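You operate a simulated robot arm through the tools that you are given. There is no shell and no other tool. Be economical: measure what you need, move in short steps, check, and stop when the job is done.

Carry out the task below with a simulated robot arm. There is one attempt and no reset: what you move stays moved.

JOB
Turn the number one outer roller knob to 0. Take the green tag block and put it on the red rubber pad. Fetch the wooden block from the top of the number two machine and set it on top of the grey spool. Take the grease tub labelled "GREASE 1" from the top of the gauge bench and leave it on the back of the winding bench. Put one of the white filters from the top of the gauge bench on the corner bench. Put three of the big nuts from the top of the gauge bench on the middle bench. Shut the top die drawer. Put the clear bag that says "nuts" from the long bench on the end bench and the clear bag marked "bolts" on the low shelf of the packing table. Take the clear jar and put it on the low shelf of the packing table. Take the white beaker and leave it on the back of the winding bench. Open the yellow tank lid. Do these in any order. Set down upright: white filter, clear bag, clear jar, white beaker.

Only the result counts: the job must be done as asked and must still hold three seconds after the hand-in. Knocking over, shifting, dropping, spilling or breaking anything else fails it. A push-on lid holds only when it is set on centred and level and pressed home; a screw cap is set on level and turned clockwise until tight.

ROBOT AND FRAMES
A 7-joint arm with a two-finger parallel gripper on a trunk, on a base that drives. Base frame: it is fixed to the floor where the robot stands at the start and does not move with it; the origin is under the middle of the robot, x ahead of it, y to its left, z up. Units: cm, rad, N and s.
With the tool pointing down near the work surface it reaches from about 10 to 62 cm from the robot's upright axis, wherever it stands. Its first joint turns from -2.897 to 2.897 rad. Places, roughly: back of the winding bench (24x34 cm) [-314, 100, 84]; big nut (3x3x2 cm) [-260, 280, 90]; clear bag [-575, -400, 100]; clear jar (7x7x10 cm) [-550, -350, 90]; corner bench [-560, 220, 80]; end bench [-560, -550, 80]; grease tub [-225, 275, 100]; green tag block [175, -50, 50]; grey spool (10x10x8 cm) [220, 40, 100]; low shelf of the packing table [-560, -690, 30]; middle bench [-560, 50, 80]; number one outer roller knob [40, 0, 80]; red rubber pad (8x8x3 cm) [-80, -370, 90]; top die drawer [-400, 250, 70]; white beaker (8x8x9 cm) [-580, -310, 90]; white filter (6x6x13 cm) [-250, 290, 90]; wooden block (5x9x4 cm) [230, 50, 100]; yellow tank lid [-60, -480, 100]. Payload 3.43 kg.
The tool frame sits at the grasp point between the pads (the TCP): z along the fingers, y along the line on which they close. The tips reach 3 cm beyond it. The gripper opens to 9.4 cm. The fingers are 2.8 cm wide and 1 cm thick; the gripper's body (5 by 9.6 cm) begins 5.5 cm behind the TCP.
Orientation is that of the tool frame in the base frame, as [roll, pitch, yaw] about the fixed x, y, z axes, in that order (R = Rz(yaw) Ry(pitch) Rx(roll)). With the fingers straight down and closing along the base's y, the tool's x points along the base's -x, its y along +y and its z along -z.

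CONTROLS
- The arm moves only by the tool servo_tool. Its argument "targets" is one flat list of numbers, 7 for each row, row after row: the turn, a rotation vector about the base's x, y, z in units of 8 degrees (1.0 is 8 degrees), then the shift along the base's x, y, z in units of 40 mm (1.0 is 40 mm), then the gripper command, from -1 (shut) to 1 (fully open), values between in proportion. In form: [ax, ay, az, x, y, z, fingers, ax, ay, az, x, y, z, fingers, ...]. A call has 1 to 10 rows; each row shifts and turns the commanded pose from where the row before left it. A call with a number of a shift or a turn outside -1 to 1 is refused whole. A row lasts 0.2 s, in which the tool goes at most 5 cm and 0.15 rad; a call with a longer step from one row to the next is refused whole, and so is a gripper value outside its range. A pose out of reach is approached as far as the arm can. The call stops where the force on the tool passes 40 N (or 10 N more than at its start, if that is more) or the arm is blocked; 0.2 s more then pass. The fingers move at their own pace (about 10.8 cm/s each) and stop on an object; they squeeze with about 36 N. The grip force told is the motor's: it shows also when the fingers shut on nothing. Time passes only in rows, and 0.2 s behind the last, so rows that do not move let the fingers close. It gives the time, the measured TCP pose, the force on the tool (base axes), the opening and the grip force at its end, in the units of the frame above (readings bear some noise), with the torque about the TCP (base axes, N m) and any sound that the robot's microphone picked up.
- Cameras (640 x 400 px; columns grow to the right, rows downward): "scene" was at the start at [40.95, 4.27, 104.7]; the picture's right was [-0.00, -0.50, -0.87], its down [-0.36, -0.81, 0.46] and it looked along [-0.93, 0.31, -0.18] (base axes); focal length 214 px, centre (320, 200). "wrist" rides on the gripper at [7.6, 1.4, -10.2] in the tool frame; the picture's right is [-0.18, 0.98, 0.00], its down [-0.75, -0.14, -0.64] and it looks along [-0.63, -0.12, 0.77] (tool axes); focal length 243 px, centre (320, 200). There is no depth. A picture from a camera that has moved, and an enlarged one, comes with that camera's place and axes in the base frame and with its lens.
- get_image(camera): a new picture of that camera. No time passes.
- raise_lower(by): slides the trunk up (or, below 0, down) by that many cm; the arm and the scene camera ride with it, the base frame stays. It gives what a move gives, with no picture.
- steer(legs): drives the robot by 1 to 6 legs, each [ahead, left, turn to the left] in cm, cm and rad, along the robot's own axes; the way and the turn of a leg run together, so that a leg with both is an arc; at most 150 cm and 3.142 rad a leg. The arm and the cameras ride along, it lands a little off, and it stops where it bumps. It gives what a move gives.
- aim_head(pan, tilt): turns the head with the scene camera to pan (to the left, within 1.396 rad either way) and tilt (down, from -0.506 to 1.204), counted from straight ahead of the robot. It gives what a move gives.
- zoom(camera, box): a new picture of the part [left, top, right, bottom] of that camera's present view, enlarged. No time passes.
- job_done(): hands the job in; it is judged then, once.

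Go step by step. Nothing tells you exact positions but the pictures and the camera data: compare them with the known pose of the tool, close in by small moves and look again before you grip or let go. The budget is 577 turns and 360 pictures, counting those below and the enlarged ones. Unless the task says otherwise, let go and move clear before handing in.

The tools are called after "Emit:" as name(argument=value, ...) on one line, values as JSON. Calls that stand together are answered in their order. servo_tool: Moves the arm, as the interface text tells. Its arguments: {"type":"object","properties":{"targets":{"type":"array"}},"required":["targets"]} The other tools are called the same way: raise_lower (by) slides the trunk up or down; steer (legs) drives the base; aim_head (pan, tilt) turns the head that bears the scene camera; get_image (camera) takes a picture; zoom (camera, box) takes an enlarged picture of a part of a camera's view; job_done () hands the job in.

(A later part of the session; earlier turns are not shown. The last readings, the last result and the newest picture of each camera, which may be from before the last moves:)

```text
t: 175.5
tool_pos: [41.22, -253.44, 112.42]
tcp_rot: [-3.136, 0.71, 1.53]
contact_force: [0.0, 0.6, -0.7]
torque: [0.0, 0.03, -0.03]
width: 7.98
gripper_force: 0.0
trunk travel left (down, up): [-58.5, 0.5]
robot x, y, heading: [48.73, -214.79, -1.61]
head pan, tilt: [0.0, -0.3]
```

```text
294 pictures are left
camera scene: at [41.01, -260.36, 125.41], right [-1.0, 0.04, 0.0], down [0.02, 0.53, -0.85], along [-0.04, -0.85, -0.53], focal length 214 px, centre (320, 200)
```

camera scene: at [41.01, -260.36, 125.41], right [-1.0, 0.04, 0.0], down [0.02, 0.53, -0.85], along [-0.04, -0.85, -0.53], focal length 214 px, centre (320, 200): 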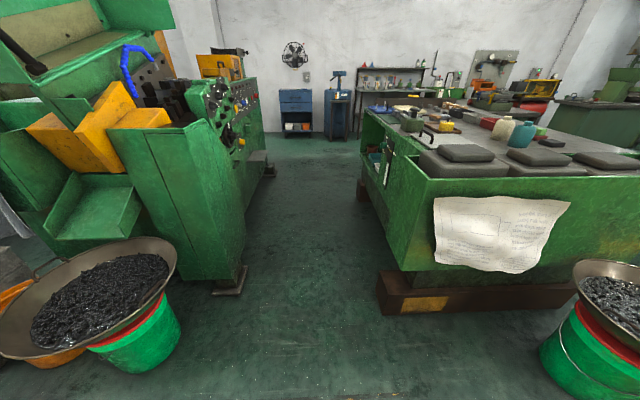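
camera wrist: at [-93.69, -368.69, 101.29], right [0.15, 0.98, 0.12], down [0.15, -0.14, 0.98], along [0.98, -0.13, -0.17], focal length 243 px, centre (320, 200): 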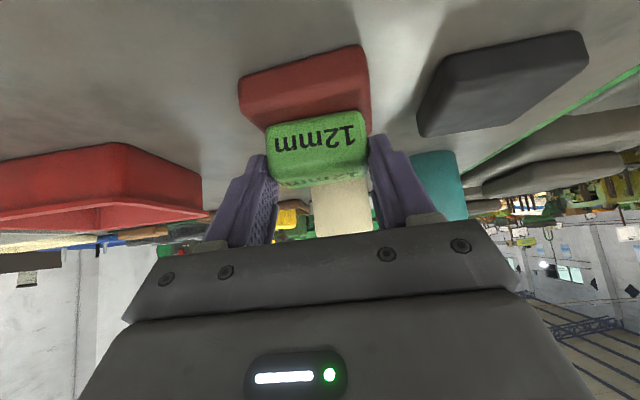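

The gap is ~88 cm wide and centred at x ≈ 45; drive through it.

Emit:
steer(legs=[[100, 0, 0.04], [100, 0, 0], [105, 0, 0]])

Emit:
aim_head(pan=-1.2, tilt=-0.1)

Emit:
get_image(camera="scene")

```text
t: 190.4
tool_pos: [43.84, -558.58, 112.53]
tcp_rot: [-3.137, 0.711, 1.589]
contact_force: [-0.5, 1.3, 0.5]
torque: [-0.01, -0.02, 0.0]
width: 7.97
gripper_force: 0.0
trunk travel left (down, up): [-58.5, 0.5]
robot x, y, heading: [48.92, -519.91, -1.549]
head pan, tilt: [0.0, -0.3]
```

```text
t: 191.8
tool_pos: [43.75, -558.56, 112.54]
tcp_rot: [-3.136, 0.71, 1.588]
contact_force: [0.3, -0.4, -0.3]
torque: [-0.02, 0.0, 0.0]
width: 7.98
gripper_force: 0.1
trunk travel left (down, up): [-58.5, 0.5]
robot x, y, heading: [49.2, -519.51, -1.552]
head pan, tilt: [-1.201, -0.099]
```

```text
293 pictures are left
camera scene: at [35.9, -561.28, 127.93], right [-0.37, 0.6, 0.71], down [-0.11, 0.73, -0.68], along [-0.92, -0.32, -0.2], focal length 214 px, centre (320, 200)
```

scene: 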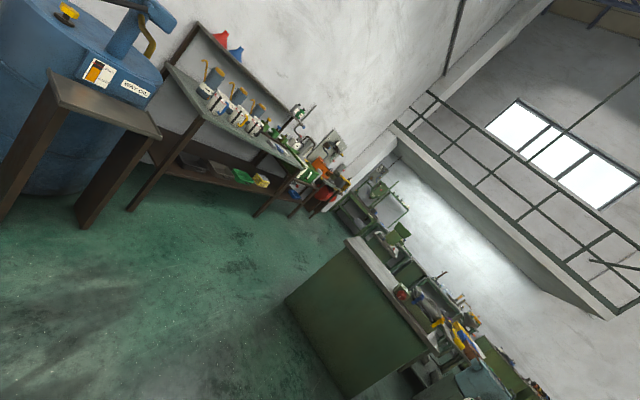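

Turn right to face −x along the back of the bench.

Emit:
steer(legs=[[0, 0, -1.58]])

Emit:
aim_head(pan=-0.3, tilt=-0.1)

Emit:
get_image(camera="scene")

```text
t: 196.0
tool_pos: [9.97, -514.37, 112.45]
tcp_rot: [-3.136, 0.71, 0.025]
contact_force: [0.1, -0.1, -0.4]
torque: [0.04, 0.0, 0.0]
width: 7.99
gripper_force: 0.0
trunk travel left (down, up): [-58.5, 0.5]
robot x, y, heading: [49.07, -519.6, -3.117]
head pan, tilt: [-1.201, -0.099]
```

```text
t: 197.2
tool_pos: [9.9, -514.4, 112.62]
tcp_rot: [-3.136, 0.71, 0.025]
contact_force: [0.4, -0.2, -0.1]
torque: [0.0, -0.01, -0.03]
width: 8.01
gripper_force: 0.0
trunk travel left (down, up): [-58.5, 0.5]
robot x, y, heading: [49.17, -519.34, -3.109]
head pan, tilt: [-0.3, -0.099]
```

```text
292 pictures are left
camera scene: at [4.03, -512.07, 124.0], right [0.17, 0.96, 0.23], down [0.69, 0.05, -0.72], along [-0.7, 0.28, -0.65], focal length 214 px, centre (320, 200)
```

scene: 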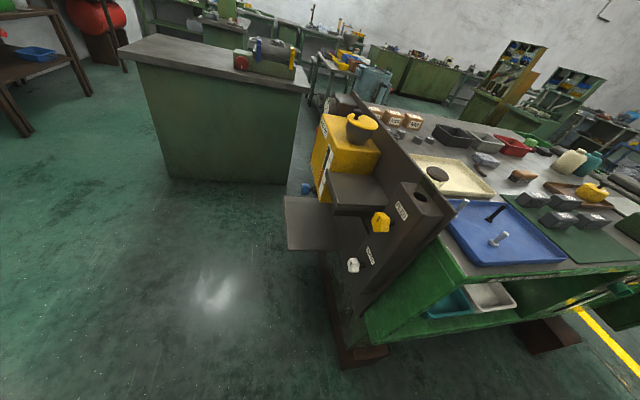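

Emit:
zoom(camera="scene", box=[270, 80, 470, 280])

```text
2.00 times, centred on (370, 180) of scene
camera zoom: at [4.03, -512.07, 124.0], right [0.17, 0.96, 0.23], down [0.69, 0.05, -0.72], along [-0.7, 0.28, -0.65], focal length 429 px, centre (220, 240)
```

zoom: 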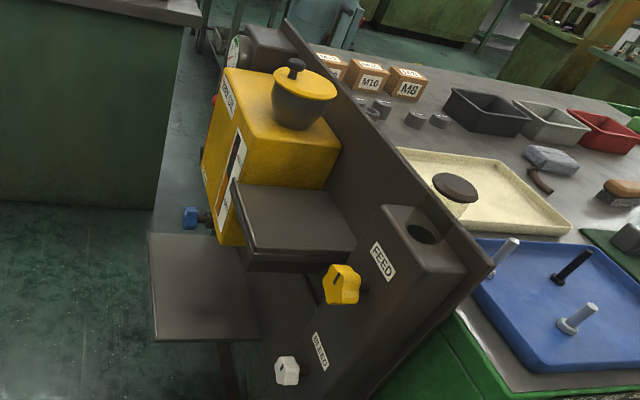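

The tank is the yellow box; lid centre ≈ (−56, −482.4, 100.6), its knob on my side ≈ (−57, −484.4, 102.8), hinge at the bench side. Move in front of it facing +y.

Emit:
steer(legs=[[0, 25, -0.03], [105, 0, 0], [0, 0, -1.57]])

Emit:
aim_head(pan=0, tilt=0.0)

Emit:
get_image(camera="scene")

```text
t: 208.0
tool_pos: [-47.8, -505.94, 112.53]
tcp_rot: [-3.135, 0.71, -1.613]
contact_force: [0.5, -0.6, 0.5]
torque: [-0.01, -0.02, -0.01]
width: 8.0
gripper_force: 0.1
trunk travel left (down, up): [-58.5, 0.5]
robot x, y, heading: [-55.28, -544.44, 1.531]
head pan, tilt: [-0.3, -0.099]
```

```text
t: 208.8
tool_pos: [-47.87, -505.95, 112.56]
tcp_rot: [-3.138, 0.711, -1.615]
contact_force: [1.0, -0.6, -0.7]
torque: [0.0, 0.01, -0.02]
width: 8.01
gripper_force: 0.0
trunk travel left (down, up): [-58.5, 0.5]
robot x, y, heading: [-55.08, -544.35, 1.53]
head pan, tilt: [0.0, 0.0]
```

```text
290 pictures are left
camera scene: at [-47.57, -500.28, 122.89], right [1.0, -0.05, 0.0], down [-0.03, -0.76, -0.65], along [0.03, 0.65, -0.76], focal length 214 px, centre (320, 200)
```

scene: 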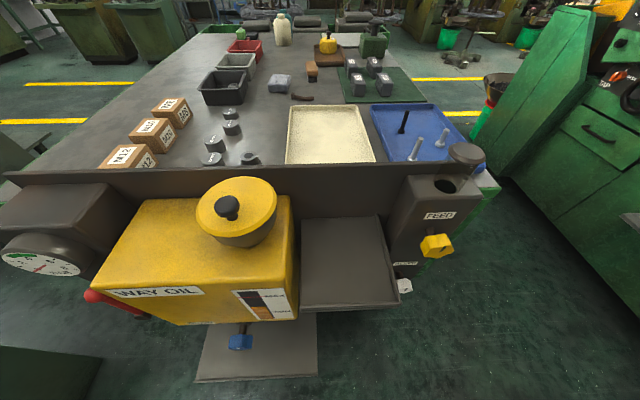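

Emit:
zoom(camera="scene", box=[170, 150, 330, 250])

```text
4.00 times, centred on (250, 200) of scene
camera zoom: at [-47.57, -500.28, 122.89], right [1.0, -0.05, 0.0], down [-0.03, -0.76, -0.65], along [0.03, 0.65, -0.76], focal length 858 px, centre (600, 200)
```

zoom: 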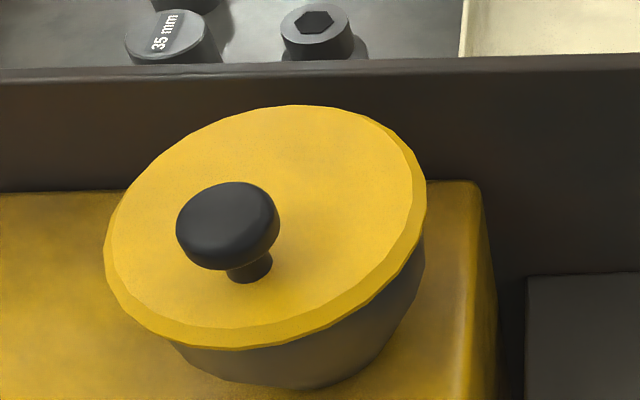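

Lid centre (−57.5, −481.7), mushroom knob at (−57.9, −484, 103). I'll pitch the tool flatter and line up in front of the knob.

Emit:
servo_tool(targets=[0.9, 0, 0, -0.6, 0, -0.2, 0.2, 0.9, 0, 0, -0.6, 0, -0.3, 0.2, 0.9, 0, 0, -0.6, 0, -0.4, 0.2, 0.8, 0, 0, -0.7, 0, -0.4, 0.2, 0, 0, 0.3, 0, 0.5, -0.4, 0.2, 0, 0, 0, 0, 0.5, -0.4, 0.2, 0, 0, 0, 0, 0, 0, 0.2])

Emit:
aim_head(pan=0, tilt=0.6)

Emit:
get_image(camera="scene")

Emit:
get_image(camera="wrist")

```text
t: 210.4
tool_pos: [-57.9, -501.88, 104.11]
tcp_rot: [3.092, 1.2, -1.618]
contact_force: [-0.2, -0.3, -0.4]
torque: [-0.03, 0.0, 0.0]
width: 5.66
gripper_force: 0.0
trunk travel left (down, up): [-58.5, 0.5]
robot x, y, heading: [-55.76, -544.54, 1.529]
head pan, tilt: [0.0, 0.0]
```

```text
t: 211.4
tool_pos: [-57.9, -501.99, 104.1]
tcp_rot: [3.095, 1.198, -1.617]
contact_force: [0.3, 0.4, 0.9]
torque: [-0.01, 0.02, -0.01]
width: 5.64
gripper_force: 0.1
trunk travel left (down, up): [-58.5, 0.5]
robot x, y, heading: [-55.4, -544.9, 1.533]
head pan, tilt: [0.0, 0.6]
```

```text
288 pictures are left
camera scene: at [-57.76, -503.91, 110.95], right [1.0, 0.0, -0.02], down [-0.01, -0.83, -0.56], along [-0.01, 0.56, -0.83], focal length 214 px, centre (320, 200)
```

scene: 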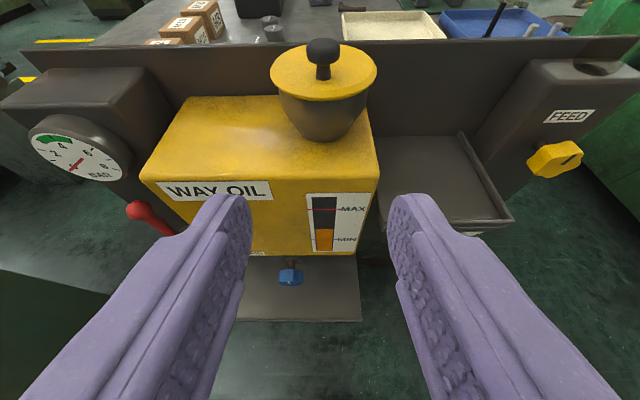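

```text
287 pictures are left
camera wrist: at [-59.47, -514.2, 100.74], right [-0.98, 0.07, 0.19], down [0.16, -0.32, 0.93], along [0.12, 0.94, 0.31], focal length 243 px, centre (320, 200)
```

wrist: 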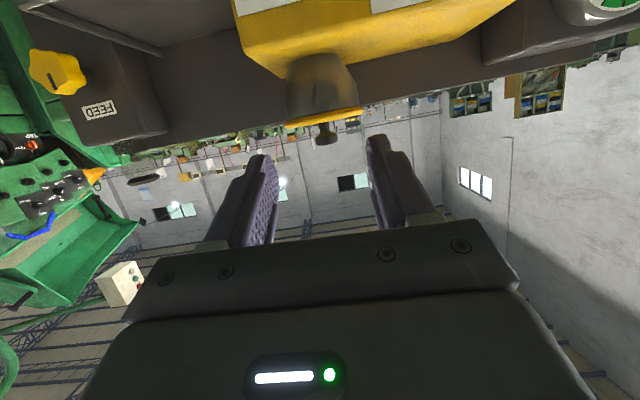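

Knob cap centre ≈ (−57.7, −484, 102.9). Advance so the fingers straddle it.

Emit:
servo_tool(targets=[0, 0, 0, 0, 0.9, 0, 0.2, 0, 0, 0, 0, 0.9, 0, 0.2, 0, 0, 0, 0, 0.9, 0, 0.2, 0, 0, 0, 0.05, 0.9, 0, 0.2, 0, 0, 0, 0, 0, 0, 0.2])

Emit:
get_image(camera="wrist")

Emit:
get_image(camera="scene")

```text
t: 212.6
tool_pos: [-57.51, -487.77, 104.21]
tcp_rot: [3.092, 1.2, -1.617]
contact_force: [-0.1, 0.4, -0.2]
torque: [-0.05, -0.03, 0.0]
width: 5.64
gripper_force: 0.0
trunk travel left (down, up): [-58.5, 0.5]
robot x, y, heading: [-55.81, -544.53, 1.53]
head pan, tilt: [0.0, 0.6]
```

```text
286 pictures are left
camera wrist: at [-59.09, -499.91, 100.85], right [-0.98, 0.07, 0.19], down [0.16, -0.32, 0.93], along [0.12, 0.94, 0.31], focal length 243 px, centre (320, 200)
```

wrist: 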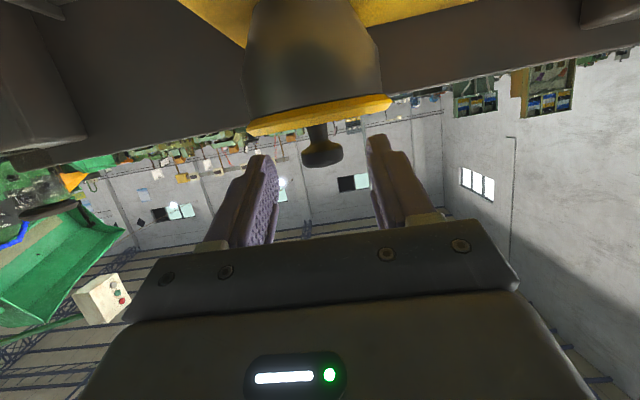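

```text
285 pictures are left
camera scene: at [-57.39, -489.62, 111.05], right [1.0, 0.0, -0.02], down [-0.01, -0.83, -0.56], along [-0.01, 0.56, -0.83], focal length 214 px, centre (320, 200)
```

scene: 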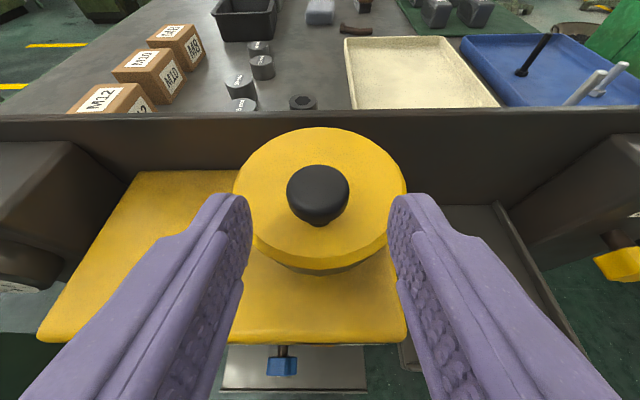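

Well centred. Advance 2.8 cm and close on the knob.

Emit:
servo_tool(targets=[0, 0, 0, 0, 0.4, -0.05, 0.2, 0, 0, 0, 0, 0.35, 0, 0.2, 0, 0, 0, 0, 0, 0, -1, 0, 0, 0, 0, 0, 0, -1, 0, 0, 0, 0, 0, 0, -1])

Emit:
get_image(camera="scene")

```text
t: 213.8
tool_pos: [-57.61, -484.75, 103.89]
tcp_rot: [3.092, 1.198, -1.616]
contact_force: [-1.9, 1.4, -0.6]
torque: [0.01, 0.06, 0.05]
width: 2.7
gripper_force: 44.8
trunk travel left (down, up): [-58.5, 0.5]
robot x, y, heading: [-55.16, -544.86, 1.537]
head pan, tilt: [0.0, 0.6]
```

```text
284 pictures are left
camera scene: at [-57.48, -486.61, 110.68], right [1.0, 0.0, -0.02], down [-0.01, -0.83, -0.56], along [-0.01, 0.56, -0.83], focal length 214 px, centre (320, 200)
```

scene: 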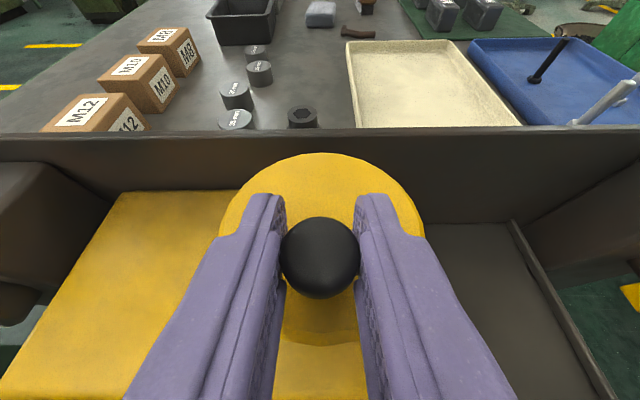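

Gripped. Lift along the hinge arc in small steps (hinge assumed at the bench side).

Emit:
servo_tool(targets=[-1, 0, 0, 0, 0.141, 0.275, -1, -1, 0, 0, 0, 0.178, 0.253, -1, 0, 0, 0, 0, 0, 0, -1])

Emit:
get_image(camera="wrist")

```text
t: 214.6
tool_pos: [-57.62, -483.37, 106.02]
tcp_rot: [3.114, 0.921, -1.6]
contact_force: [-0.8, -5.3, 14.7]
torque: [0.75, 0.05, 0.03]
width: 2.7
gripper_force: 45.2
trunk travel left (down, up): [-58.5, 0.5]
robot x, y, heading: [-55.14, -544.54, 1.529]
head pan, tilt: [0.0, 0.6]
```

```text
283 pictures are left
camera wrist: at [-59.18, -496.11, 106.16], right [-0.98, 0.12, 0.16], down [0.16, -0.06, 0.99], along [0.12, 0.99, 0.04], focal length 243 px, centre (320, 200)
```

wrist: 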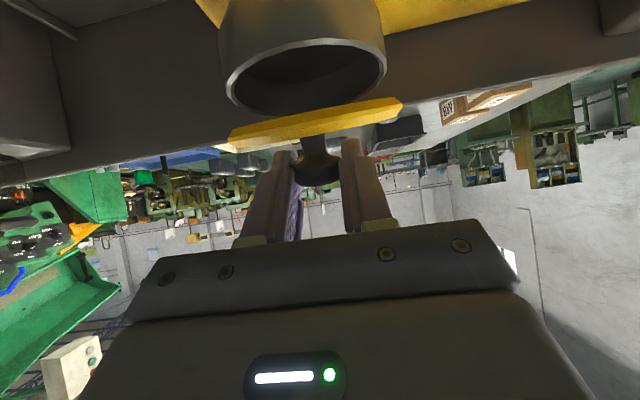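

The lid is opening. Continue the arc.

Emit:
servo_tool(targets=[-1, 0, 0, 0, 0.212, 0.235, -1, -1, 0, 0, 0, 0.241, 0.2, -1, -1, 0, 0, 0, 0.266, 0.158, -1, 0, 0, 0, 0, 0, 0, -1])

Emit:
get_image(camera="wrist")

```text
t: 215.6
tool_pos: [-57.62, -480.62, 108.53]
tcp_rot: [3.127, 0.5, -1.59]
contact_force: [1.0, -8.6, 4.7]
torque: [-0.49, -0.02, 0.02]
width: 2.71
gripper_force: 44.7
trunk travel left (down, up): [-58.5, 0.5]
robot x, y, heading: [-55.57, -544.59, 1.53]
head pan, tilt: [0.0, 0.6]
```

```text
282 pictures are left
camera wrist: at [-59.18, -492.14, 113.79], right [-0.98, 0.17, 0.1], down [0.16, 0.35, 0.92], along [0.12, 0.92, -0.37], focal length 243 px, centre (320, 200)
```

wrist: 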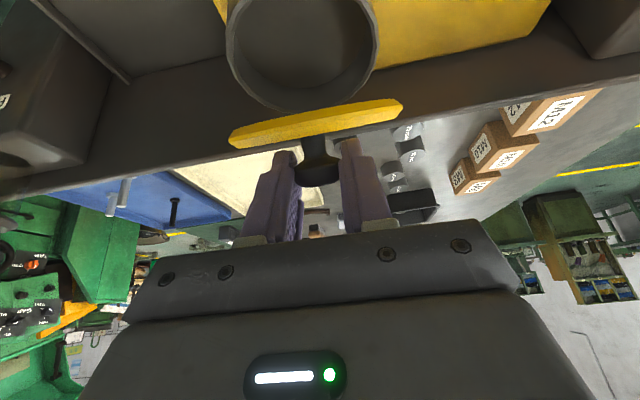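

Emit:
servo_tool(targets=[-1, 0, 0, 0, 0.285, 0.12, -1, -1, 0, 0, 0, 0.299, 0.079, -1, 0, 0, 0, 0, 0, 0, -1])

Emit:
get_image(camera="wrist")

```text
t: 216.4
tool_pos: [-57.64, -478.25, 109.47]
tcp_rot: [3.131, 0.223, -1.59]
contact_force: [-1.9, -5.3, 14.4]
torque: [-0.05, 0.08, -0.05]
width: 2.67
gripper_force: 45.7
trunk travel left (down, up): [-58.5, 0.5]
robot x, y, heading: [-55.37, -544.82, 1.527]
head pan, tilt: [0.0, 0.6]
```

```text
281 pictures are left
camera wrist: at [-59.17, -487.87, 117.72], right [-0.98, 0.19, 0.05], down [0.16, 0.59, 0.79], along [0.12, 0.78, -0.61], focal length 243 px, centre (320, 200)
```

wrist: 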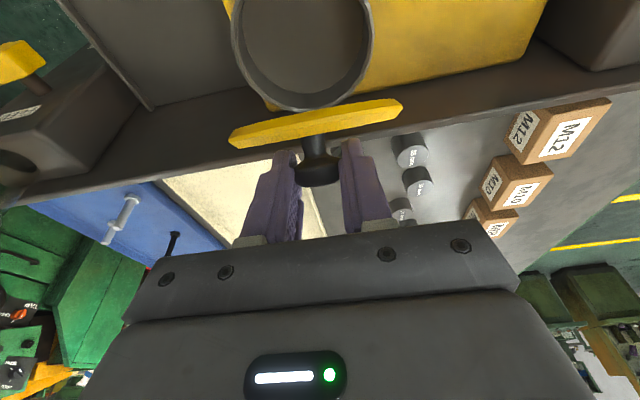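

Emit:
servo_tool(targets=[-1, 0, 0, 0, 0.307, 0.036, -1, -1, 0, 0, 0, 0.309, -0.007, -1, -1, 0, 0, 0, 0.305, -0.05, -1, 0, 0, 0, 0, 0, 0, -1])

Emit:
get_image(camera="wrist")

```text
t: 217.4
tool_pos: [-57.56, -479.04, 109.27]
tcp_rot: [3.137, -0.095, -1.589]
contact_force: [-23.2, 19.6, -8.3]
torque: [1.48, 0.26, -0.14]
width: 2.71
gripper_force: 45.3
out of reach, approached as far as the arm can: row 2, 3
trunk travel left (down, up): [-58.5, 0.5]
robot x, y, heading: [-55.79, -544.55, 1.53]
head pan, tilt: [0.0, 0.6]
```

```text
280 pictures are left
camera wrist: at [-59.16, -485.64, 120.04], right [-0.98, 0.2, -0.01], down [0.16, 0.81, 0.57], along [0.12, 0.55, -0.82], focal length 243 px, centre (320, 200)
```

wrist: 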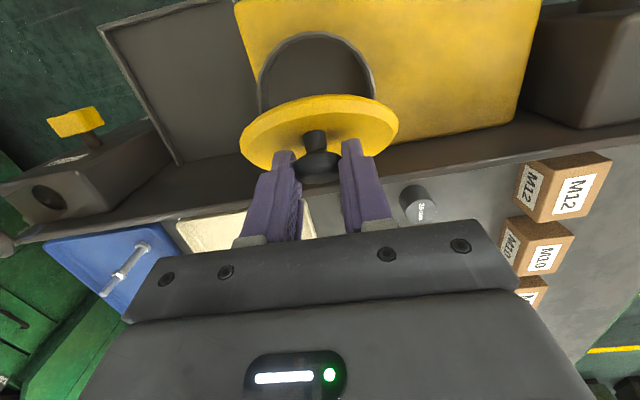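

I'm at the arm's reach limit; nudge the base 4 cm forward along the arc.

Emit:
steer(legs=[[4, 0, 0]])

Emit:
get_image(camera="wrist")

```text
t: 218.5
tool_pos: [-57.67, -474.96, 109.63]
tcp_rot: [3.131, -0.089, -1.584]
contact_force: [-5.6, 3.1, -4.3]
torque: [0.43, 0.17, -0.17]
width: 2.62
gripper_force: 45.4
trunk travel left (down, up): [-58.5, 0.5]
robot x, y, heading: [-55.45, -540.58, 1.532]
head pan, tilt: [0.0, 0.6]
stopped in leg 1: the force on the tool passed its limit at 44 N (the readings are from after the stop); the commanded pose is now the measured one
```

```text
279 pictures are left
camera wrist: at [-59.07, -481.62, 120.41], right [-0.98, 0.2, -0.01], down [0.16, 0.8, 0.57], along [0.12, 0.56, -0.82], focal length 243 px, centre (320, 200)
```

wrist: 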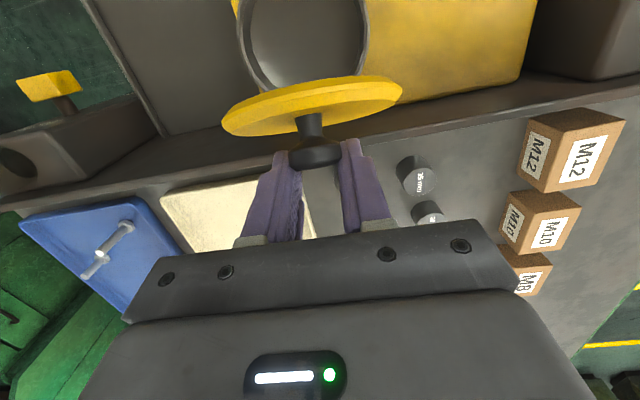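

Continue in alternating small steps: base forward 2 cm, then lower and rotate.

Emit:
servo_tool(targets=[-0.8, 0, 0, 0, 0, -0.08, -1, 0, 0, 0, 0, 0, 0, -1])

Emit:
steer(legs=[[2, 0, 0]])

Emit:
servo_tool(targets=[-0.8, 0, 0, 0, 0, -0.2, -1, 0, 0, 0, 0, 0, 0, -1])

Emit:
steer(legs=[[2, 0, 0]])

Emit:
get_image(camera="wrist")

```text
t: 219.1
tool_pos: [-57.6, -476.82, 109.56]
tcp_rot: [3.133, -0.202, -1.585]
contact_force: [-16.5, 18.1, -21.4]
torque: [1.48, 0.13, -0.28]
width: 2.51
gripper_force: 45.0
out of reach, approached as far as the arm can: row 1
trunk travel left (down, up): [-58.5, 0.5]
robot x, y, heading: [-55.54, -540.37, 1.535]
head pan, tilt: [0.0, 0.6]
```

```text
t: 219.9
tool_pos: [-57.17, -475.32, 109.86]
tcp_rot: [3.135, -0.201, -1.586]
contact_force: [-0.9, 0.7, 0.6]
torque: [-0.01, -0.01, -0.01]
width: 0.03
gripper_force: 33.2
trunk travel left (down, up): [-58.5, 0.5]
robot x, y, heading: [-55.2, -538.83, 1.535]
head pan, tilt: [0.0, 0.6]
```

```text
t: 220.5
tool_pos: [-58.54, -477.2, 110.64]
tcp_rot: [3.135, -0.313, -1.587]
contact_force: [0.4, 0.0, -0.2]
torque: [-0.04, 0.04, 0.0]
width: 0.01
gripper_force: 33.0
out of reach, approached as far as the arm can: row 1
trunk travel left (down, up): [-58.5, 0.5]
robot x, y, heading: [-55.54, -538.86, 1.53]
head pan, tilt: [0.0, 0.6]
```

```text
t: 221.2
tool_pos: [-58.5, -475.14, 110.66]
tcp_rot: [3.138, -0.313, -1.585]
contact_force: [-0.4, 0.5, -0.3]
torque: [-0.04, -0.01, -0.01]
width: 0.0
gripper_force: 33.2
trunk travel left (down, up): [-58.5, 0.5]
robot x, y, heading: [-55.27, -536.77, 1.535]
head pan, tilt: [0.0, 0.6]
```

```text
278 pictures are left
camera wrist: at [-59.98, -479.08, 122.65], right [-0.98, 0.19, -0.05], down [0.16, 0.91, 0.38], along [0.12, 0.36, -0.92], focal length 243 px, centre (320, 200)
```

wrist: 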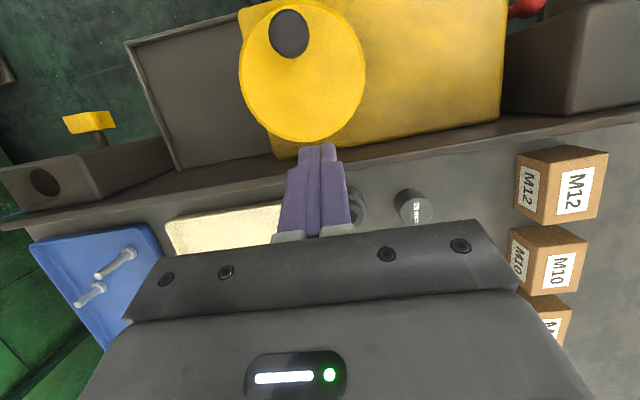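

The grip slipped and the lid dropped shut. I'll move the base closer, and redo it gripping deeper with less tool rotation (the cap can pivot between the pads).

Emit:
servo_tool(targets=[1, 0, 0, 0, -0.6, 0.5, 0.2, 1, 0, 0, 0, -0.8, 0.2, 0.2, 1, 0, 0, 0, -0.8, 0, 0.2, 1, 0, 0, 0, -0.8, 0, 0.2, 1, 0, 0, 0.15, -0.8, 0, 0.2, 1, 0, 0, 0, -0.8, 0, 0.2, 1, 0, 0, 0, -0.8, 0, 0.2, 1, 0, 0, 0, -0.8, 0, 0.2, 0.7, 0, 0, 0, 0, -0.6, 0.2, 0, 0, 0, 0, 0, -0.6, 0.2])

Emit:
steer(legs=[[6, 0, 0.03]])

Emit:
get_image(camera="scene")

Emit:
get_image(camera="wrist")

```text
t: 223.4
tool_pos: [-57.81, -500.18, 108.54]
tcp_rot: [3.112, 0.905, -1.595]
contact_force: [0.4, -0.1, 0.2]
torque: [0.0, -0.02, -0.01]
width: 5.67
gripper_force: 0.1
trunk travel left (down, up): [-58.5, 0.5]
robot x, y, heading: [-55.11, -536.79, 1.531]
head pan, tilt: [0.0, 0.6]
```

```text
t: 224.4
tool_pos: [-58.79, -494.11, 108.52]
tcp_rot: [3.112, 0.902, -1.567]
contact_force: [-0.7, 0.4, 0.1]
torque: [0.0, 0.0, 0.02]
width: 5.64
gripper_force: 0.1
trunk travel left (down, up): [-58.5, 0.5]
robot x, y, heading: [-55.13, -530.65, 1.564]
head pan, tilt: [0.0, 0.6]
```

```text
277 pictures are left
camera scene: at [-58.56, -493.92, 115.58], right [1.0, 0.03, -0.02], down [0.02, -0.95, -0.3], along [-0.03, 0.3, -0.95], focal length 214 px, centre (320, 200)
```

scene: 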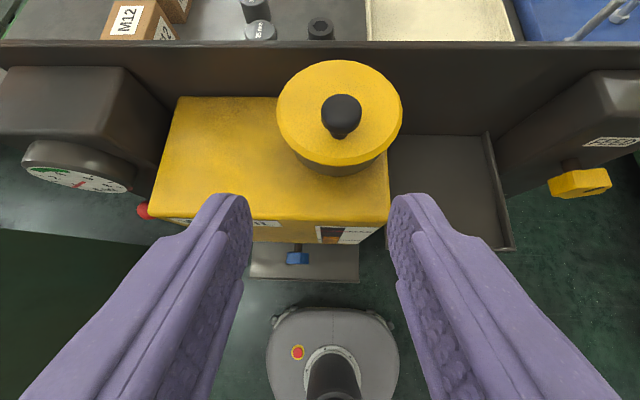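

```text
276 pictures are left
camera wrist: at [-59.83, -506.71, 108.87], right [-0.98, 0.09, 0.16], down [0.16, -0.03, 0.99], along [0.09, 1.0, 0.02], focal length 243 px, centre (320, 200)
```

wrist: 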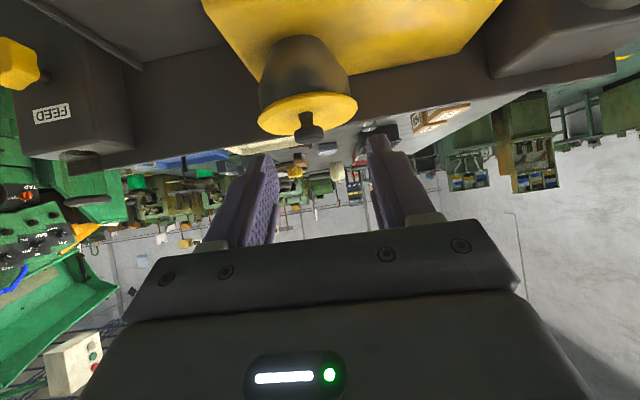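

Emit:
servo_tool(targets=[0, 0, 0, 0.15, 0.6, 0, 0.2, 0, 0, 0, 0.15, 0.6, -0.25, 0.2, 0, 0, 0, 0, 0.6, -0.45, 0.2, 0, 0, 0, 0, 0.6, -0.45, 0.2, 0, 0, 0, 0, 0, 0, 0.2])

Emit:
get_image(camera="scene")

Emit:
get_image(camera="wrist")

```text
t: 225.6
tool_pos: [-57.64, -484.64, 104.0]
tcp_rot: [3.113, 0.907, -1.566]
contact_force: [0.0, -1.6, 17.1]
torque: [0.23, -0.51, -0.07]
width: 5.6
gripper_force: 0.0
trunk travel left (down, up): [-58.5, 0.5]
robot x, y, heading: [-55.05, -530.51, 1.566]
head pan, tilt: [0.0, 0.6]
```

```text
275 pictures are left
camera scene: at [-57.38, -484.57, 111.13], right [1.0, 0.03, -0.02], down [0.02, -0.95, -0.3], along [-0.03, 0.3, -0.95], focal length 214 px, centre (320, 200)
```

scene: 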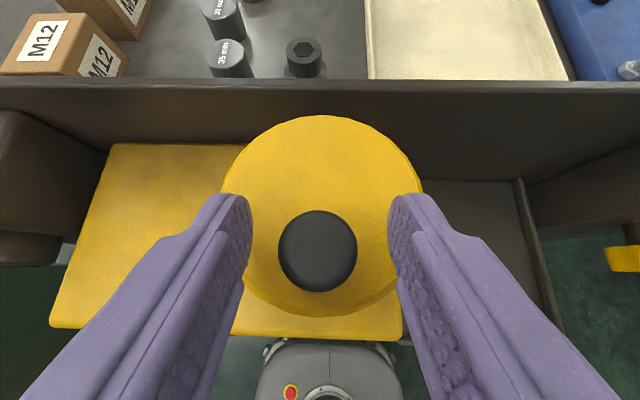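

```text
274 pictures are left
camera wrist: at [-58.65, -497.33, 104.35], right [-0.98, 0.09, 0.16], down [0.16, -0.04, 0.99], along [0.09, 1.0, 0.02], focal length 243 px, centre (320, 200)
```

wrist: 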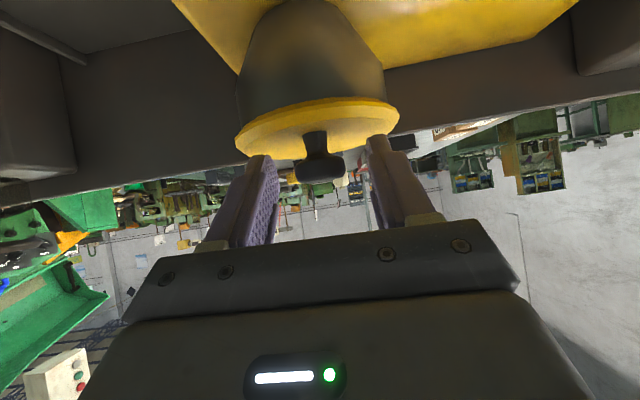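

Fingertips just touch the lid; raise slightly, close, and arc with reduced tool rotation.

Emit:
servo_tool(targets=[0, 0, 0, 0, 0, 0.07, 0.2, 0, 0, 0, 0, 0, 0, -1, 0, 0, 0, 0, 0, 0, -1, 0, 0, 0, 0, 0, 0, -1, -0.6, 0, 0, 0, 0.138, 0.263, -1, -0.6, 0, 0, 0, 0.17, 0.24, -1, -0.6, 0, 0, 0, 0.205, 0.218, -1, -0.6, 0, 0, 0, 0.228, 0.188, -1, -0.6, 0, 0, 0, 0.255, 0.155, -1])

Emit:
get_image(camera="wrist")

```text
t: 227.6
tool_pos: [-57.55, -480.8, 108.59]
tcp_rot: [3.11, 0.486, -1.566]
contact_force: [-8.5, -14.7, 0.2]
torque: [-1.2, 0.19, 0.11]
width: 2.71
gripper_force: 45.3
trunk travel left (down, up): [-58.5, 0.5]
robot x, y, heading: [-55.33, -530.35, 1.563]
head pan, tilt: [0.0, 0.6]
```

```text
273 pictures are left
camera wrist: at [-58.72, -492.24, 114.08], right [-0.98, 0.14, 0.11], down [0.16, 0.37, 0.92], along [0.09, 0.92, -0.39], focal length 243 px, centre (320, 200)
```

wrist: 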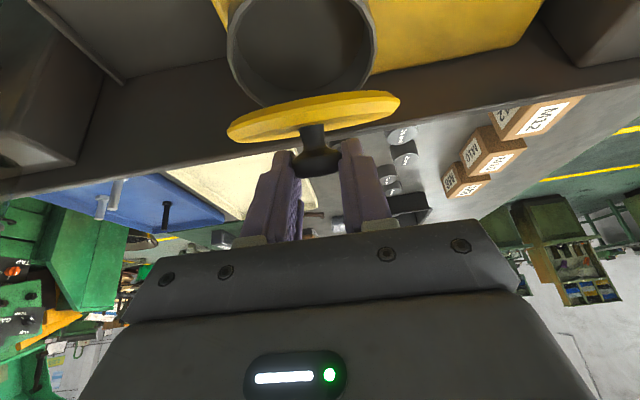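

Emit:
servo_tool(targets=[-0.6, 0, 0, 0, 0.272, 0.123, -1, -0.6, 0, 0, 0, 0.288, 0.083, -1, -0.6, 0, 0, 0, 0.298, 0.045, -1, -0.6, 0, 0, 0, 0.298, 0.003, -1, -0.6, 0, 0, 0, 0.298, -0.035, -1])

Emit:
get_image(camera="wrist")

```text
t: 228.8
tool_pos: [-57.72, -474.94, 109.65]
tcp_rot: [3.109, 0.071, -1.569]
contact_force: [-4.7, -10.0, 36.5]
torque: [-1.28, 0.02, 0.01]
width: 2.74
gripper_force: 45.2
trunk travel left (down, up): [-58.5, 0.5]
robot x, y, heading: [-54.88, -530.98, 1.562]
head pan, tilt: [0.0, 0.6]
```

```text
272 pictures are left
camera wrist: at [-58.73, -483.05, 119.34], right [-0.98, 0.18, 0.05], down [0.16, 0.71, 0.69], along [0.09, 0.68, -0.72], focal length 243 px, centre (320, 200)
```

wrist: 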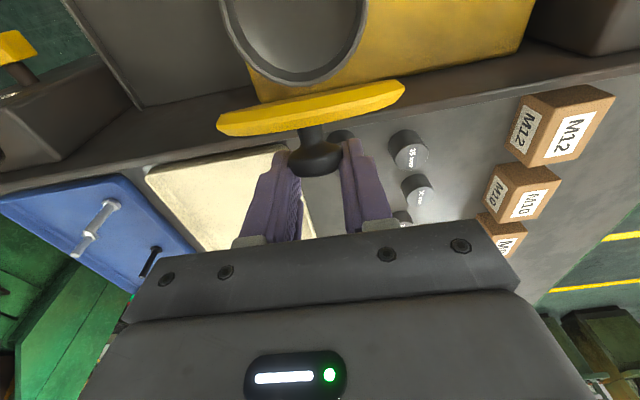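

Emit:
servo_tool(targets=[-0.6, 0, 0, 0, 0.292, 0.03, -1, -0.6, 0, 0, 0, 0.278, -0.05, -1, -0.6, 0, 0, 0, 0.26, -0.1, -1, 0, 0, 0, 0, 0, 0, -1])

Emit:
get_image(camera="wrist")

```text
t: 229.8
tool_pos: [-57.56, -471.48, 108.9]
tcp_rot: [3.107, -0.188, -1.567]
contact_force: [-7.1, -1.5, 6.2]
torque: [-0.4, 0.03, -0.04]
width: 2.57
gripper_force: 45.1
trunk travel left (down, up): [-58.5, 0.5]
robot x, y, heading: [-54.79, -530.64, 1.562]
head pan, tilt: [0.0, 0.6]
```

```text
271 pictures are left
camera wrist: at [-58.72, -476.96, 120.34], right [-0.98, 0.18, 0.0], down [0.16, 0.86, 0.49], along [0.09, 0.48, -0.87], focal length 243 px, centre (320, 200)
```

wrist: 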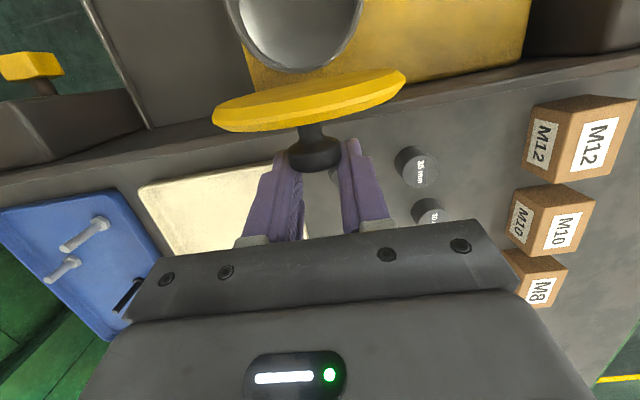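

Emit:
servo_tool(targets=[-0.3, 0, 0, 0, 0.25, -0.15, -1, -0.3, 0, 0, 0, 0.25, -0.18, -1, -0.3, 0, 0, 0, 0.22, -0.2, -1, 0, 0, 0, 0, 0, 0, -1])

Emit:
get_image(camera="wrist")

```text
t: 230.8
tool_pos: [-57.85, -470.72, 107.76]
tcp_rot: [3.108, -0.311, -1.569]
contact_force: [0.7, -0.2, -0.2]
torque: [-0.02, 0.01, 0.02]
width: 0.0
gripper_force: 32.9
out of reach, approached as far as the arm can: row 3
trunk travel left (down, up): [-58.5, 0.5]
robot x, y, heading: [-54.92, -530.83, 1.565]
head pan, tilt: [0.0, 0.6]
```

```text
270 pictures are left
camera wrist: at [-58.98, -474.62, 119.78], right [-0.98, 0.18, -0.02], down [0.16, 0.91, 0.37], along [0.09, 0.36, -0.93], focal length 243 px, centre (320, 200)
```

wrist: 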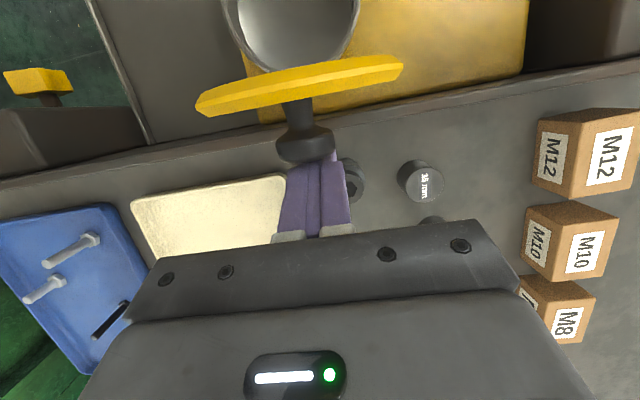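

The lid stayed up. Withdraw up and clear without hooking the knob.

Emit:
servo_tool(targets=[0, 0, 0, 0, 0.15, 0.4, -1, 0, 0, 0, 0, 0.1, 0.5, -1, 0, 0, 0, 0, 0, 0.8, -1, 0, 0, 0, 0, 0, 0.8, -1, 0, 0, 0, 0, 0, 0.8, -1, 0, 0, 0, 0, 0, 0, -1])

Emit:
get_image(camera="wrist")

```text
t: 232.2
tool_pos: [-57.98, -466.31, 119.8]
tcp_rot: [3.106, -0.315, -1.568]
contact_force: [-0.5, -0.5, -0.2]
torque: [0.01, 0.0, -0.01]
width: 0.0
gripper_force: 32.6
out of reach, approached as far as the arm can: row 2, 3, 4, 5
trunk travel left (down, up): [-58.5, 0.5]
robot x, y, heading: [-55.0, -530.72, 1.562]
head pan, tilt: [0.0, 0.6]
```

```text
269 pictures are left
camera wrist: at [-58.97, -470.21, 131.9], right [-0.98, 0.18, -0.02], down [0.16, 0.91, 0.37], along [0.09, 0.36, -0.93], focal length 243 px, centre (320, 200)
```

wrist: 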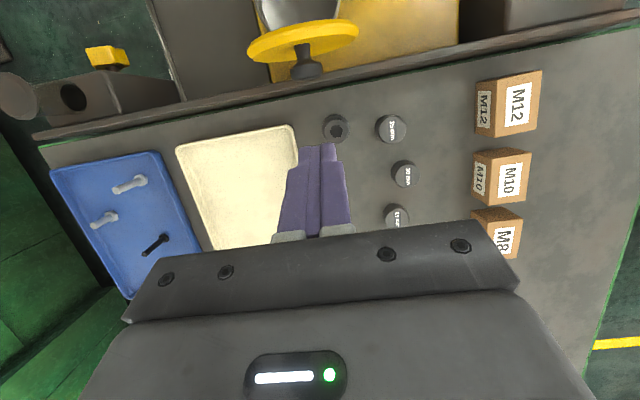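

Lid stands open. Pull back over it at height and view it from my side.

Emit:
servo_tool(targets=[0.5, 0, 0, 0, -0.5, 0.2, -1, 0.8, 0, 0, 0, -1, 0, -1, 0.8, 0, 0, 0, -1, 0, -1, 0.8, 0, 0, 0, -1, 0, -1, 0.8, 0, 0, 0, -1, 0, -1, 0.8, 0, 0, 0, -1, 0, -1, 0.8, 0, 0, 0, -1, 0, -1, 0.8, 0, 0, 0, -1, 0, -1, 0, 0, 0, 0, 0, 0, -1])

Emit:
aim_head(pan=0, tilt=0.2)

Emit:
get_image(camera="scene")

```text
t: 234.2
tool_pos: [-59.95, -456.05, 105.82]
tcp_rot: [3.112, 0.538, -1.566]
contact_force: [0.4, 0.7, 0.3]
torque: [0.01, 0.0, 0.0]
width: 0.0
gripper_force: 33.3
out of reach, approached as far as the arm can: row 1, 2, 3, 4, 5, 6, 7, 8
trunk travel left (down, up): [-58.5, 0.5]
robot x, y, heading: [-54.88, -530.45, 1.562]
head pan, tilt: [0.0, 0.6]
```

```text
t: 235.1
tool_pos: [-60.01, -456.09, 105.87]
tcp_rot: [3.111, 0.538, -1.567]
contact_force: [0.2, 0.1, 1.0]
torque: [0.0, 0.04, -0.01]
width: 0.01
gripper_force: 33.1
trunk travel left (down, up): [-58.5, 0.5]
robot x, y, heading: [-54.96, -530.52, 1.562]
head pan, tilt: [0.0, 0.201]
```

```text
268 pictures are left
camera scene: at [-59.82, -450.11, 113.81], right [1.0, 0.02, -0.03], down [0.01, -0.94, -0.33], along [-0.03, 0.33, -0.94], focal length 214 px, centre (320, 200)
```

scene: 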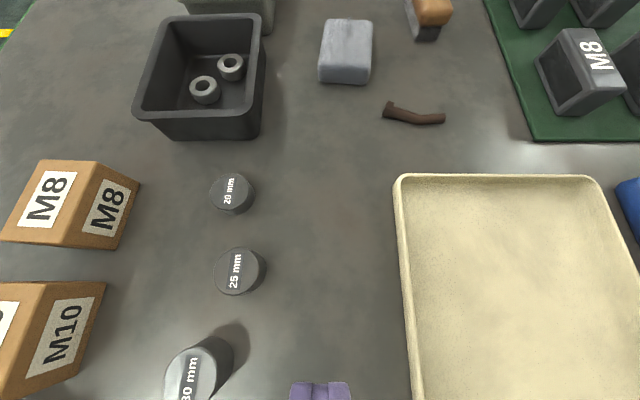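

The arm wandered out over the bench instead (unreachable command). It's touching nothing; I'll test a small upward row to see where the command stands.

Emit:
servo_tool(targets=[0, 0, 0, 0, 0, 0.3, -1])

```text
t: 235.5
tool_pos: [-60.01, -455.5, 106.6]
tcp_rot: [3.11, 0.539, -1.568]
contact_force: [-0.4, 0.5, 0.2]
torque: [-0.03, 0.03, -0.01]
width: 0.02
gripper_force: 33.3
out of reach, approached as far as the arm can: row 1
trunk travel left (down, up): [-58.5, 0.5]
robot x, y, heading: [-54.86, -531.04, 1.559]
head pan, tilt: [0.0, 0.201]
```

Emit:
servo_tool(targets=[0, 0, 0, 0, 0, 0, -1, 0, 0, 0, 0, -0.4, 0.2, -1])

```text
t: 236.1
tool_pos: [-59.47, -456.07, 106.91]
tcp_rot: [3.124, 0.541, -1.576]
contact_force: [0.4, -0.9, -0.1]
torque: [-0.01, -0.03, 0.04]
width: 0.01
gripper_force: 33.1
out of reach, approached as far as the arm can: row 2
trunk travel left (down, up): [-58.5, 0.5]
robot x, y, heading: [-55.0, -530.71, 1.564]
head pan, tilt: [0.0, 0.201]
```

It follows from the measured pose. Continue up and back in small steps.

Emit:
servo_tool(targets=[0, 0, 0, 0, -0.3, 0.6, -1, 0, 0, 0, 0, -0.3, 0.6, -1, 0, 0, 0, 0, -0.3, 0.6, -1, 0, 0, 0, 0, 0, 0, -1])

Emit:
get_image(camera="wrist")

```text
t: 237.1
tool_pos: [-60.03, -460.86, 114.71]
tcp_rot: [3.111, 0.54, -1.567]
contact_force: [0.0, 0.0, -0.3]
torque: [-0.04, 0.01, 0.0]
width: 0.0
gripper_force: 32.8
trunk travel left (down, up): [-58.5, 0.5]
robot x, y, heading: [-55.03, -530.62, 1.566]
head pan, tilt: [0.0, 0.201]
```

```text
267 pictures are left
camera wrist: at [-61.14, -472.5, 119.61], right [-0.98, 0.14, 0.12], down [0.16, 0.32, 0.93], along [0.09, 0.94, -0.34], focal length 243 px, centre (320, 200)
```

wrist: 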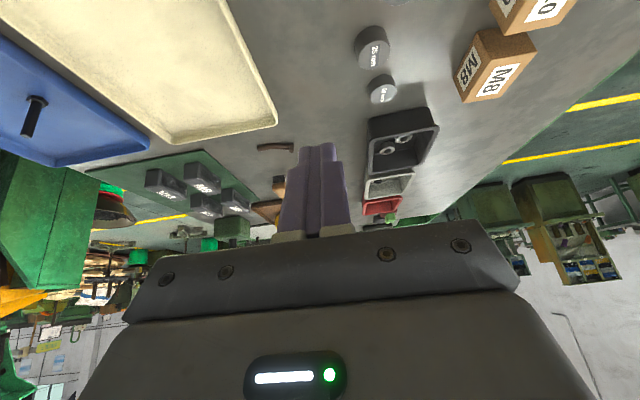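

Clear above the lid; raise a bit more and pull back.

Emit:
servo_tool(targets=[0, 0, 0, 0, 0, 0.8, -1, 0, 0, 0, 0, 0, 0.5, -1, 0, 0, 0, 0, -0.9, 0, -1, 0, 0, 0, 0, -0.9, 0, -1, 0, 0, 0, 0, -0.9, 0, -1, 0, 0, 0, 0, -0.9, 0, -1, 0, 0, 0, 0, -0.9, 0, -1, 0, 0, 0, 0, 0, 0, -1])

Emit:
get_image(camera="scene")

```text
t: 238.9
tool_pos: [-60.05, -478.8, 119.97]
tcp_rot: [3.111, 0.54, -1.568]
contact_force: [0.1, 0.4, 0.0]
torque: [-0.01, -0.02, -0.03]
width: 0.0
gripper_force: 33.1
trunk travel left (down, up): [-58.5, 0.5]
robot x, y, heading: [-55.16, -530.7, 1.563]
head pan, tilt: [0.0, 0.201]
```

```text
266 pictures are left
camera scene: at [-59.82, -472.81, 127.9], right [1.0, 0.02, -0.03], down [0.01, -0.94, -0.33], along [-0.03, 0.33, -0.94], focal length 214 px, centre (320, 200)
```

scene: 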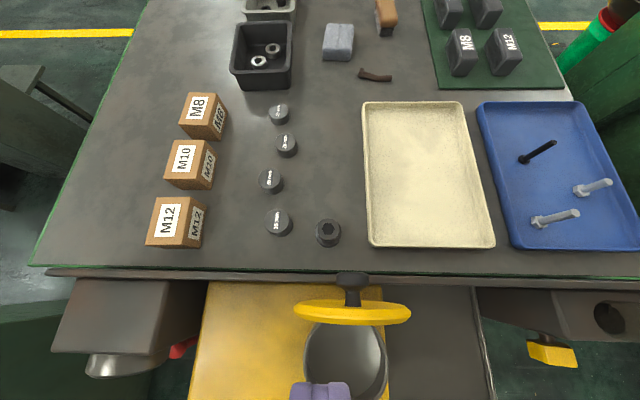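

The lid is up, about vertical. I'll give it a gentle push from my side to be sure it rests at its stop.

Emit:
servo_tool(targets=[0, 0, 0, 0.5, -0.9, 0, -1, 0, 0, 0, 0.1, -0.9, 0, -1, 0, 0, 0, 0, 0, -0.9, -1, 0, 0, 0, 0, 0, -0.9, -1, 0, 0, 0, 0, 0, -0.9, -1, 0, 0, 0, 0, 0.5, 0, -1, 0, 0, 0, 0, 0.4, 0, -1, 0, 0, 0, 0, 0.3, 0, -1, 0, 0, 0, 0, 0.2, 0, -1, 0, 0, 0, 0, 0, 0, -1])

Emit:
get_image(camera="wrist")

```text
t: 241.1
tool_pos: [-57.64, -480.26, 109.15]
tcp_rot: [3.109, 0.541, -1.566]
contact_force: [0.2, 0.0, 0.4]
torque: [0.0, -0.01, -0.01]
width: 0.01
gripper_force: 33.1
trunk travel left (down, up): [-58.5, 0.5]
robot x, y, heading: [-55.2, -530.87, 1.56]
head pan, tilt: [0.0, 0.201]
```

```text
265 pictures are left
camera wrist: at [-58.68, -492.04, 114.02], right [-0.98, 0.14, 0.12], down [0.16, 0.32, 0.93], along [0.09, 0.94, -0.34], focal length 243 px, centre (320, 200)
```

wrist: 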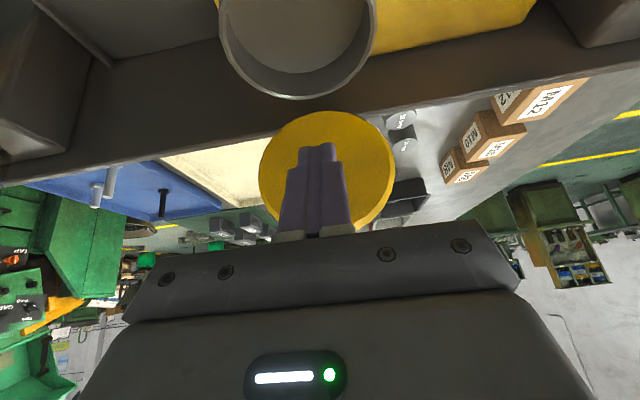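

Push in small steps until contact or stop.

Emit:
servo_tool(targets=[0, 0, 0, 0, 0.3, 0, -1, 0, 0, 0, 0, 0.3, 0, -1, 0, 0, 0, 0, 0.2, 0, -1, 0, 0, 0, 0, 0.2, 0, -1, 0, 0, 0, 0, 0.2, 0, -1, 0, 0, 0, 0, 0.2, 0, -1])

Emit:
get_image(camera="wrist")

```text
t: 242.4
tool_pos: [-57.58, -476.55, 108.88]
tcp_rot: [3.111, 0.52, -1.568]
contact_force: [0.3, -24.9, 17.0]
torque: [-0.02, 0.0, -0.04]
width: 0.02
gripper_force: 32.6
trunk travel left (down, up): [-58.5, 0.5]
robot x, y, heading: [-55.15, -530.96, 1.565]
head pan, tilt: [0.0, 0.201]
stopped in row 6: the force on the tool passed its limit at 45 N (the readings are from after the stop); the commanded pose is now the measured one
```

```text
264 pictures are left
camera wrist: at [-58.69, -488.18, 113.97], right [-0.98, 0.14, 0.12], down [0.16, 0.34, 0.93], along [0.09, 0.93, -0.35], focal length 243 px, centre (320, 200)
```

wrist: 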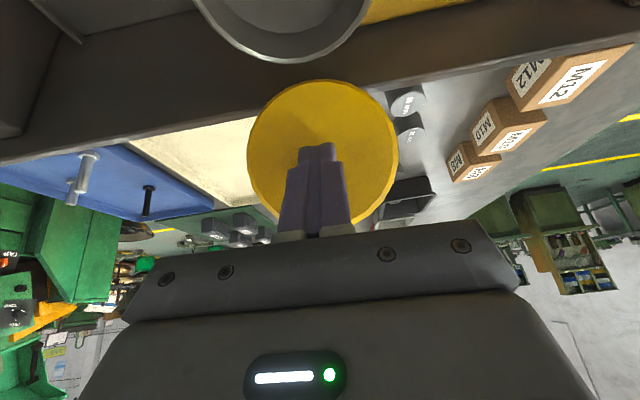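

The lid is at its stop. Back away and return to the aisle for the wooden block at machine two.

Emit:
servo_tool(targets=[0, 0, 0, 0, -0.5, 0.1, -1, 0, 0, 0, 0, -0.9, 0.4, 1, 0, 0, 0, 0, -0.9, 0.4, 1, 0, 0, 0, 0, -0.9, 0.2, 1, 0, 0, 0, 0, 0, 0, 1])

Emit:
steer(legs=[[-14, 0, 0], [0, 100, 0], [0, 0, 0]])

Emit:
get_image(camera="scene")

```text
t: 243.6
tool_pos: [-57.62, -488.65, 113.29]
tcp_rot: [3.111, 0.524, -1.568]
contact_force: [-0.5, 0.3, -0.7]
torque: [-0.02, -0.02, 0.03]
width: 9.44
gripper_force: 0.1
trunk travel left (down, up): [-58.5, 0.5]
robot x, y, heading: [-54.86, -530.8, 1.558]
head pan, tilt: [0.0, 0.201]
```

```text
t: 248.3
tool_pos: [-124.4, -499.11, 113.03]
tcp_rot: [3.116, 0.52, -1.52]
contact_force: [0.1, 1.4, -0.7]
torque: [-0.04, -0.01, 0.02]
width: 9.4
gripper_force: 0.0
trunk travel left (down, up): [-58.5, 0.5]
robot x, y, heading: [-119.59, -541.21, 1.61]
head pan, tilt: [0.0, 0.201]
stopped in leg 2: the robot was blocked; the commanded pose is now the measured one
```

```text
263 pictures are left
camera scene: at [-124.46, -492.94, 120.99], right [1.0, 0.07, -0.02], down [0.06, -0.95, -0.31], along [-0.04, 0.31, -0.95], focal length 214 px, centre (320, 200)
```

scene: 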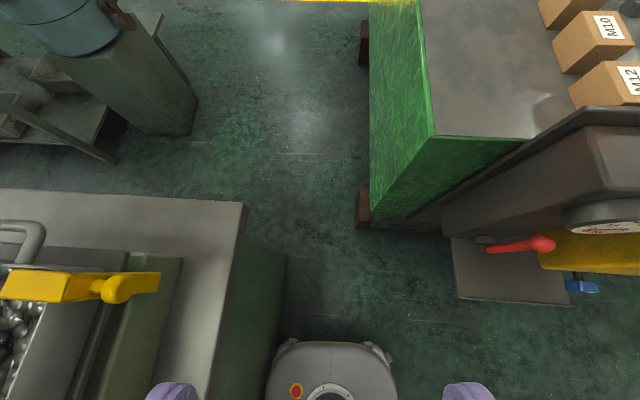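

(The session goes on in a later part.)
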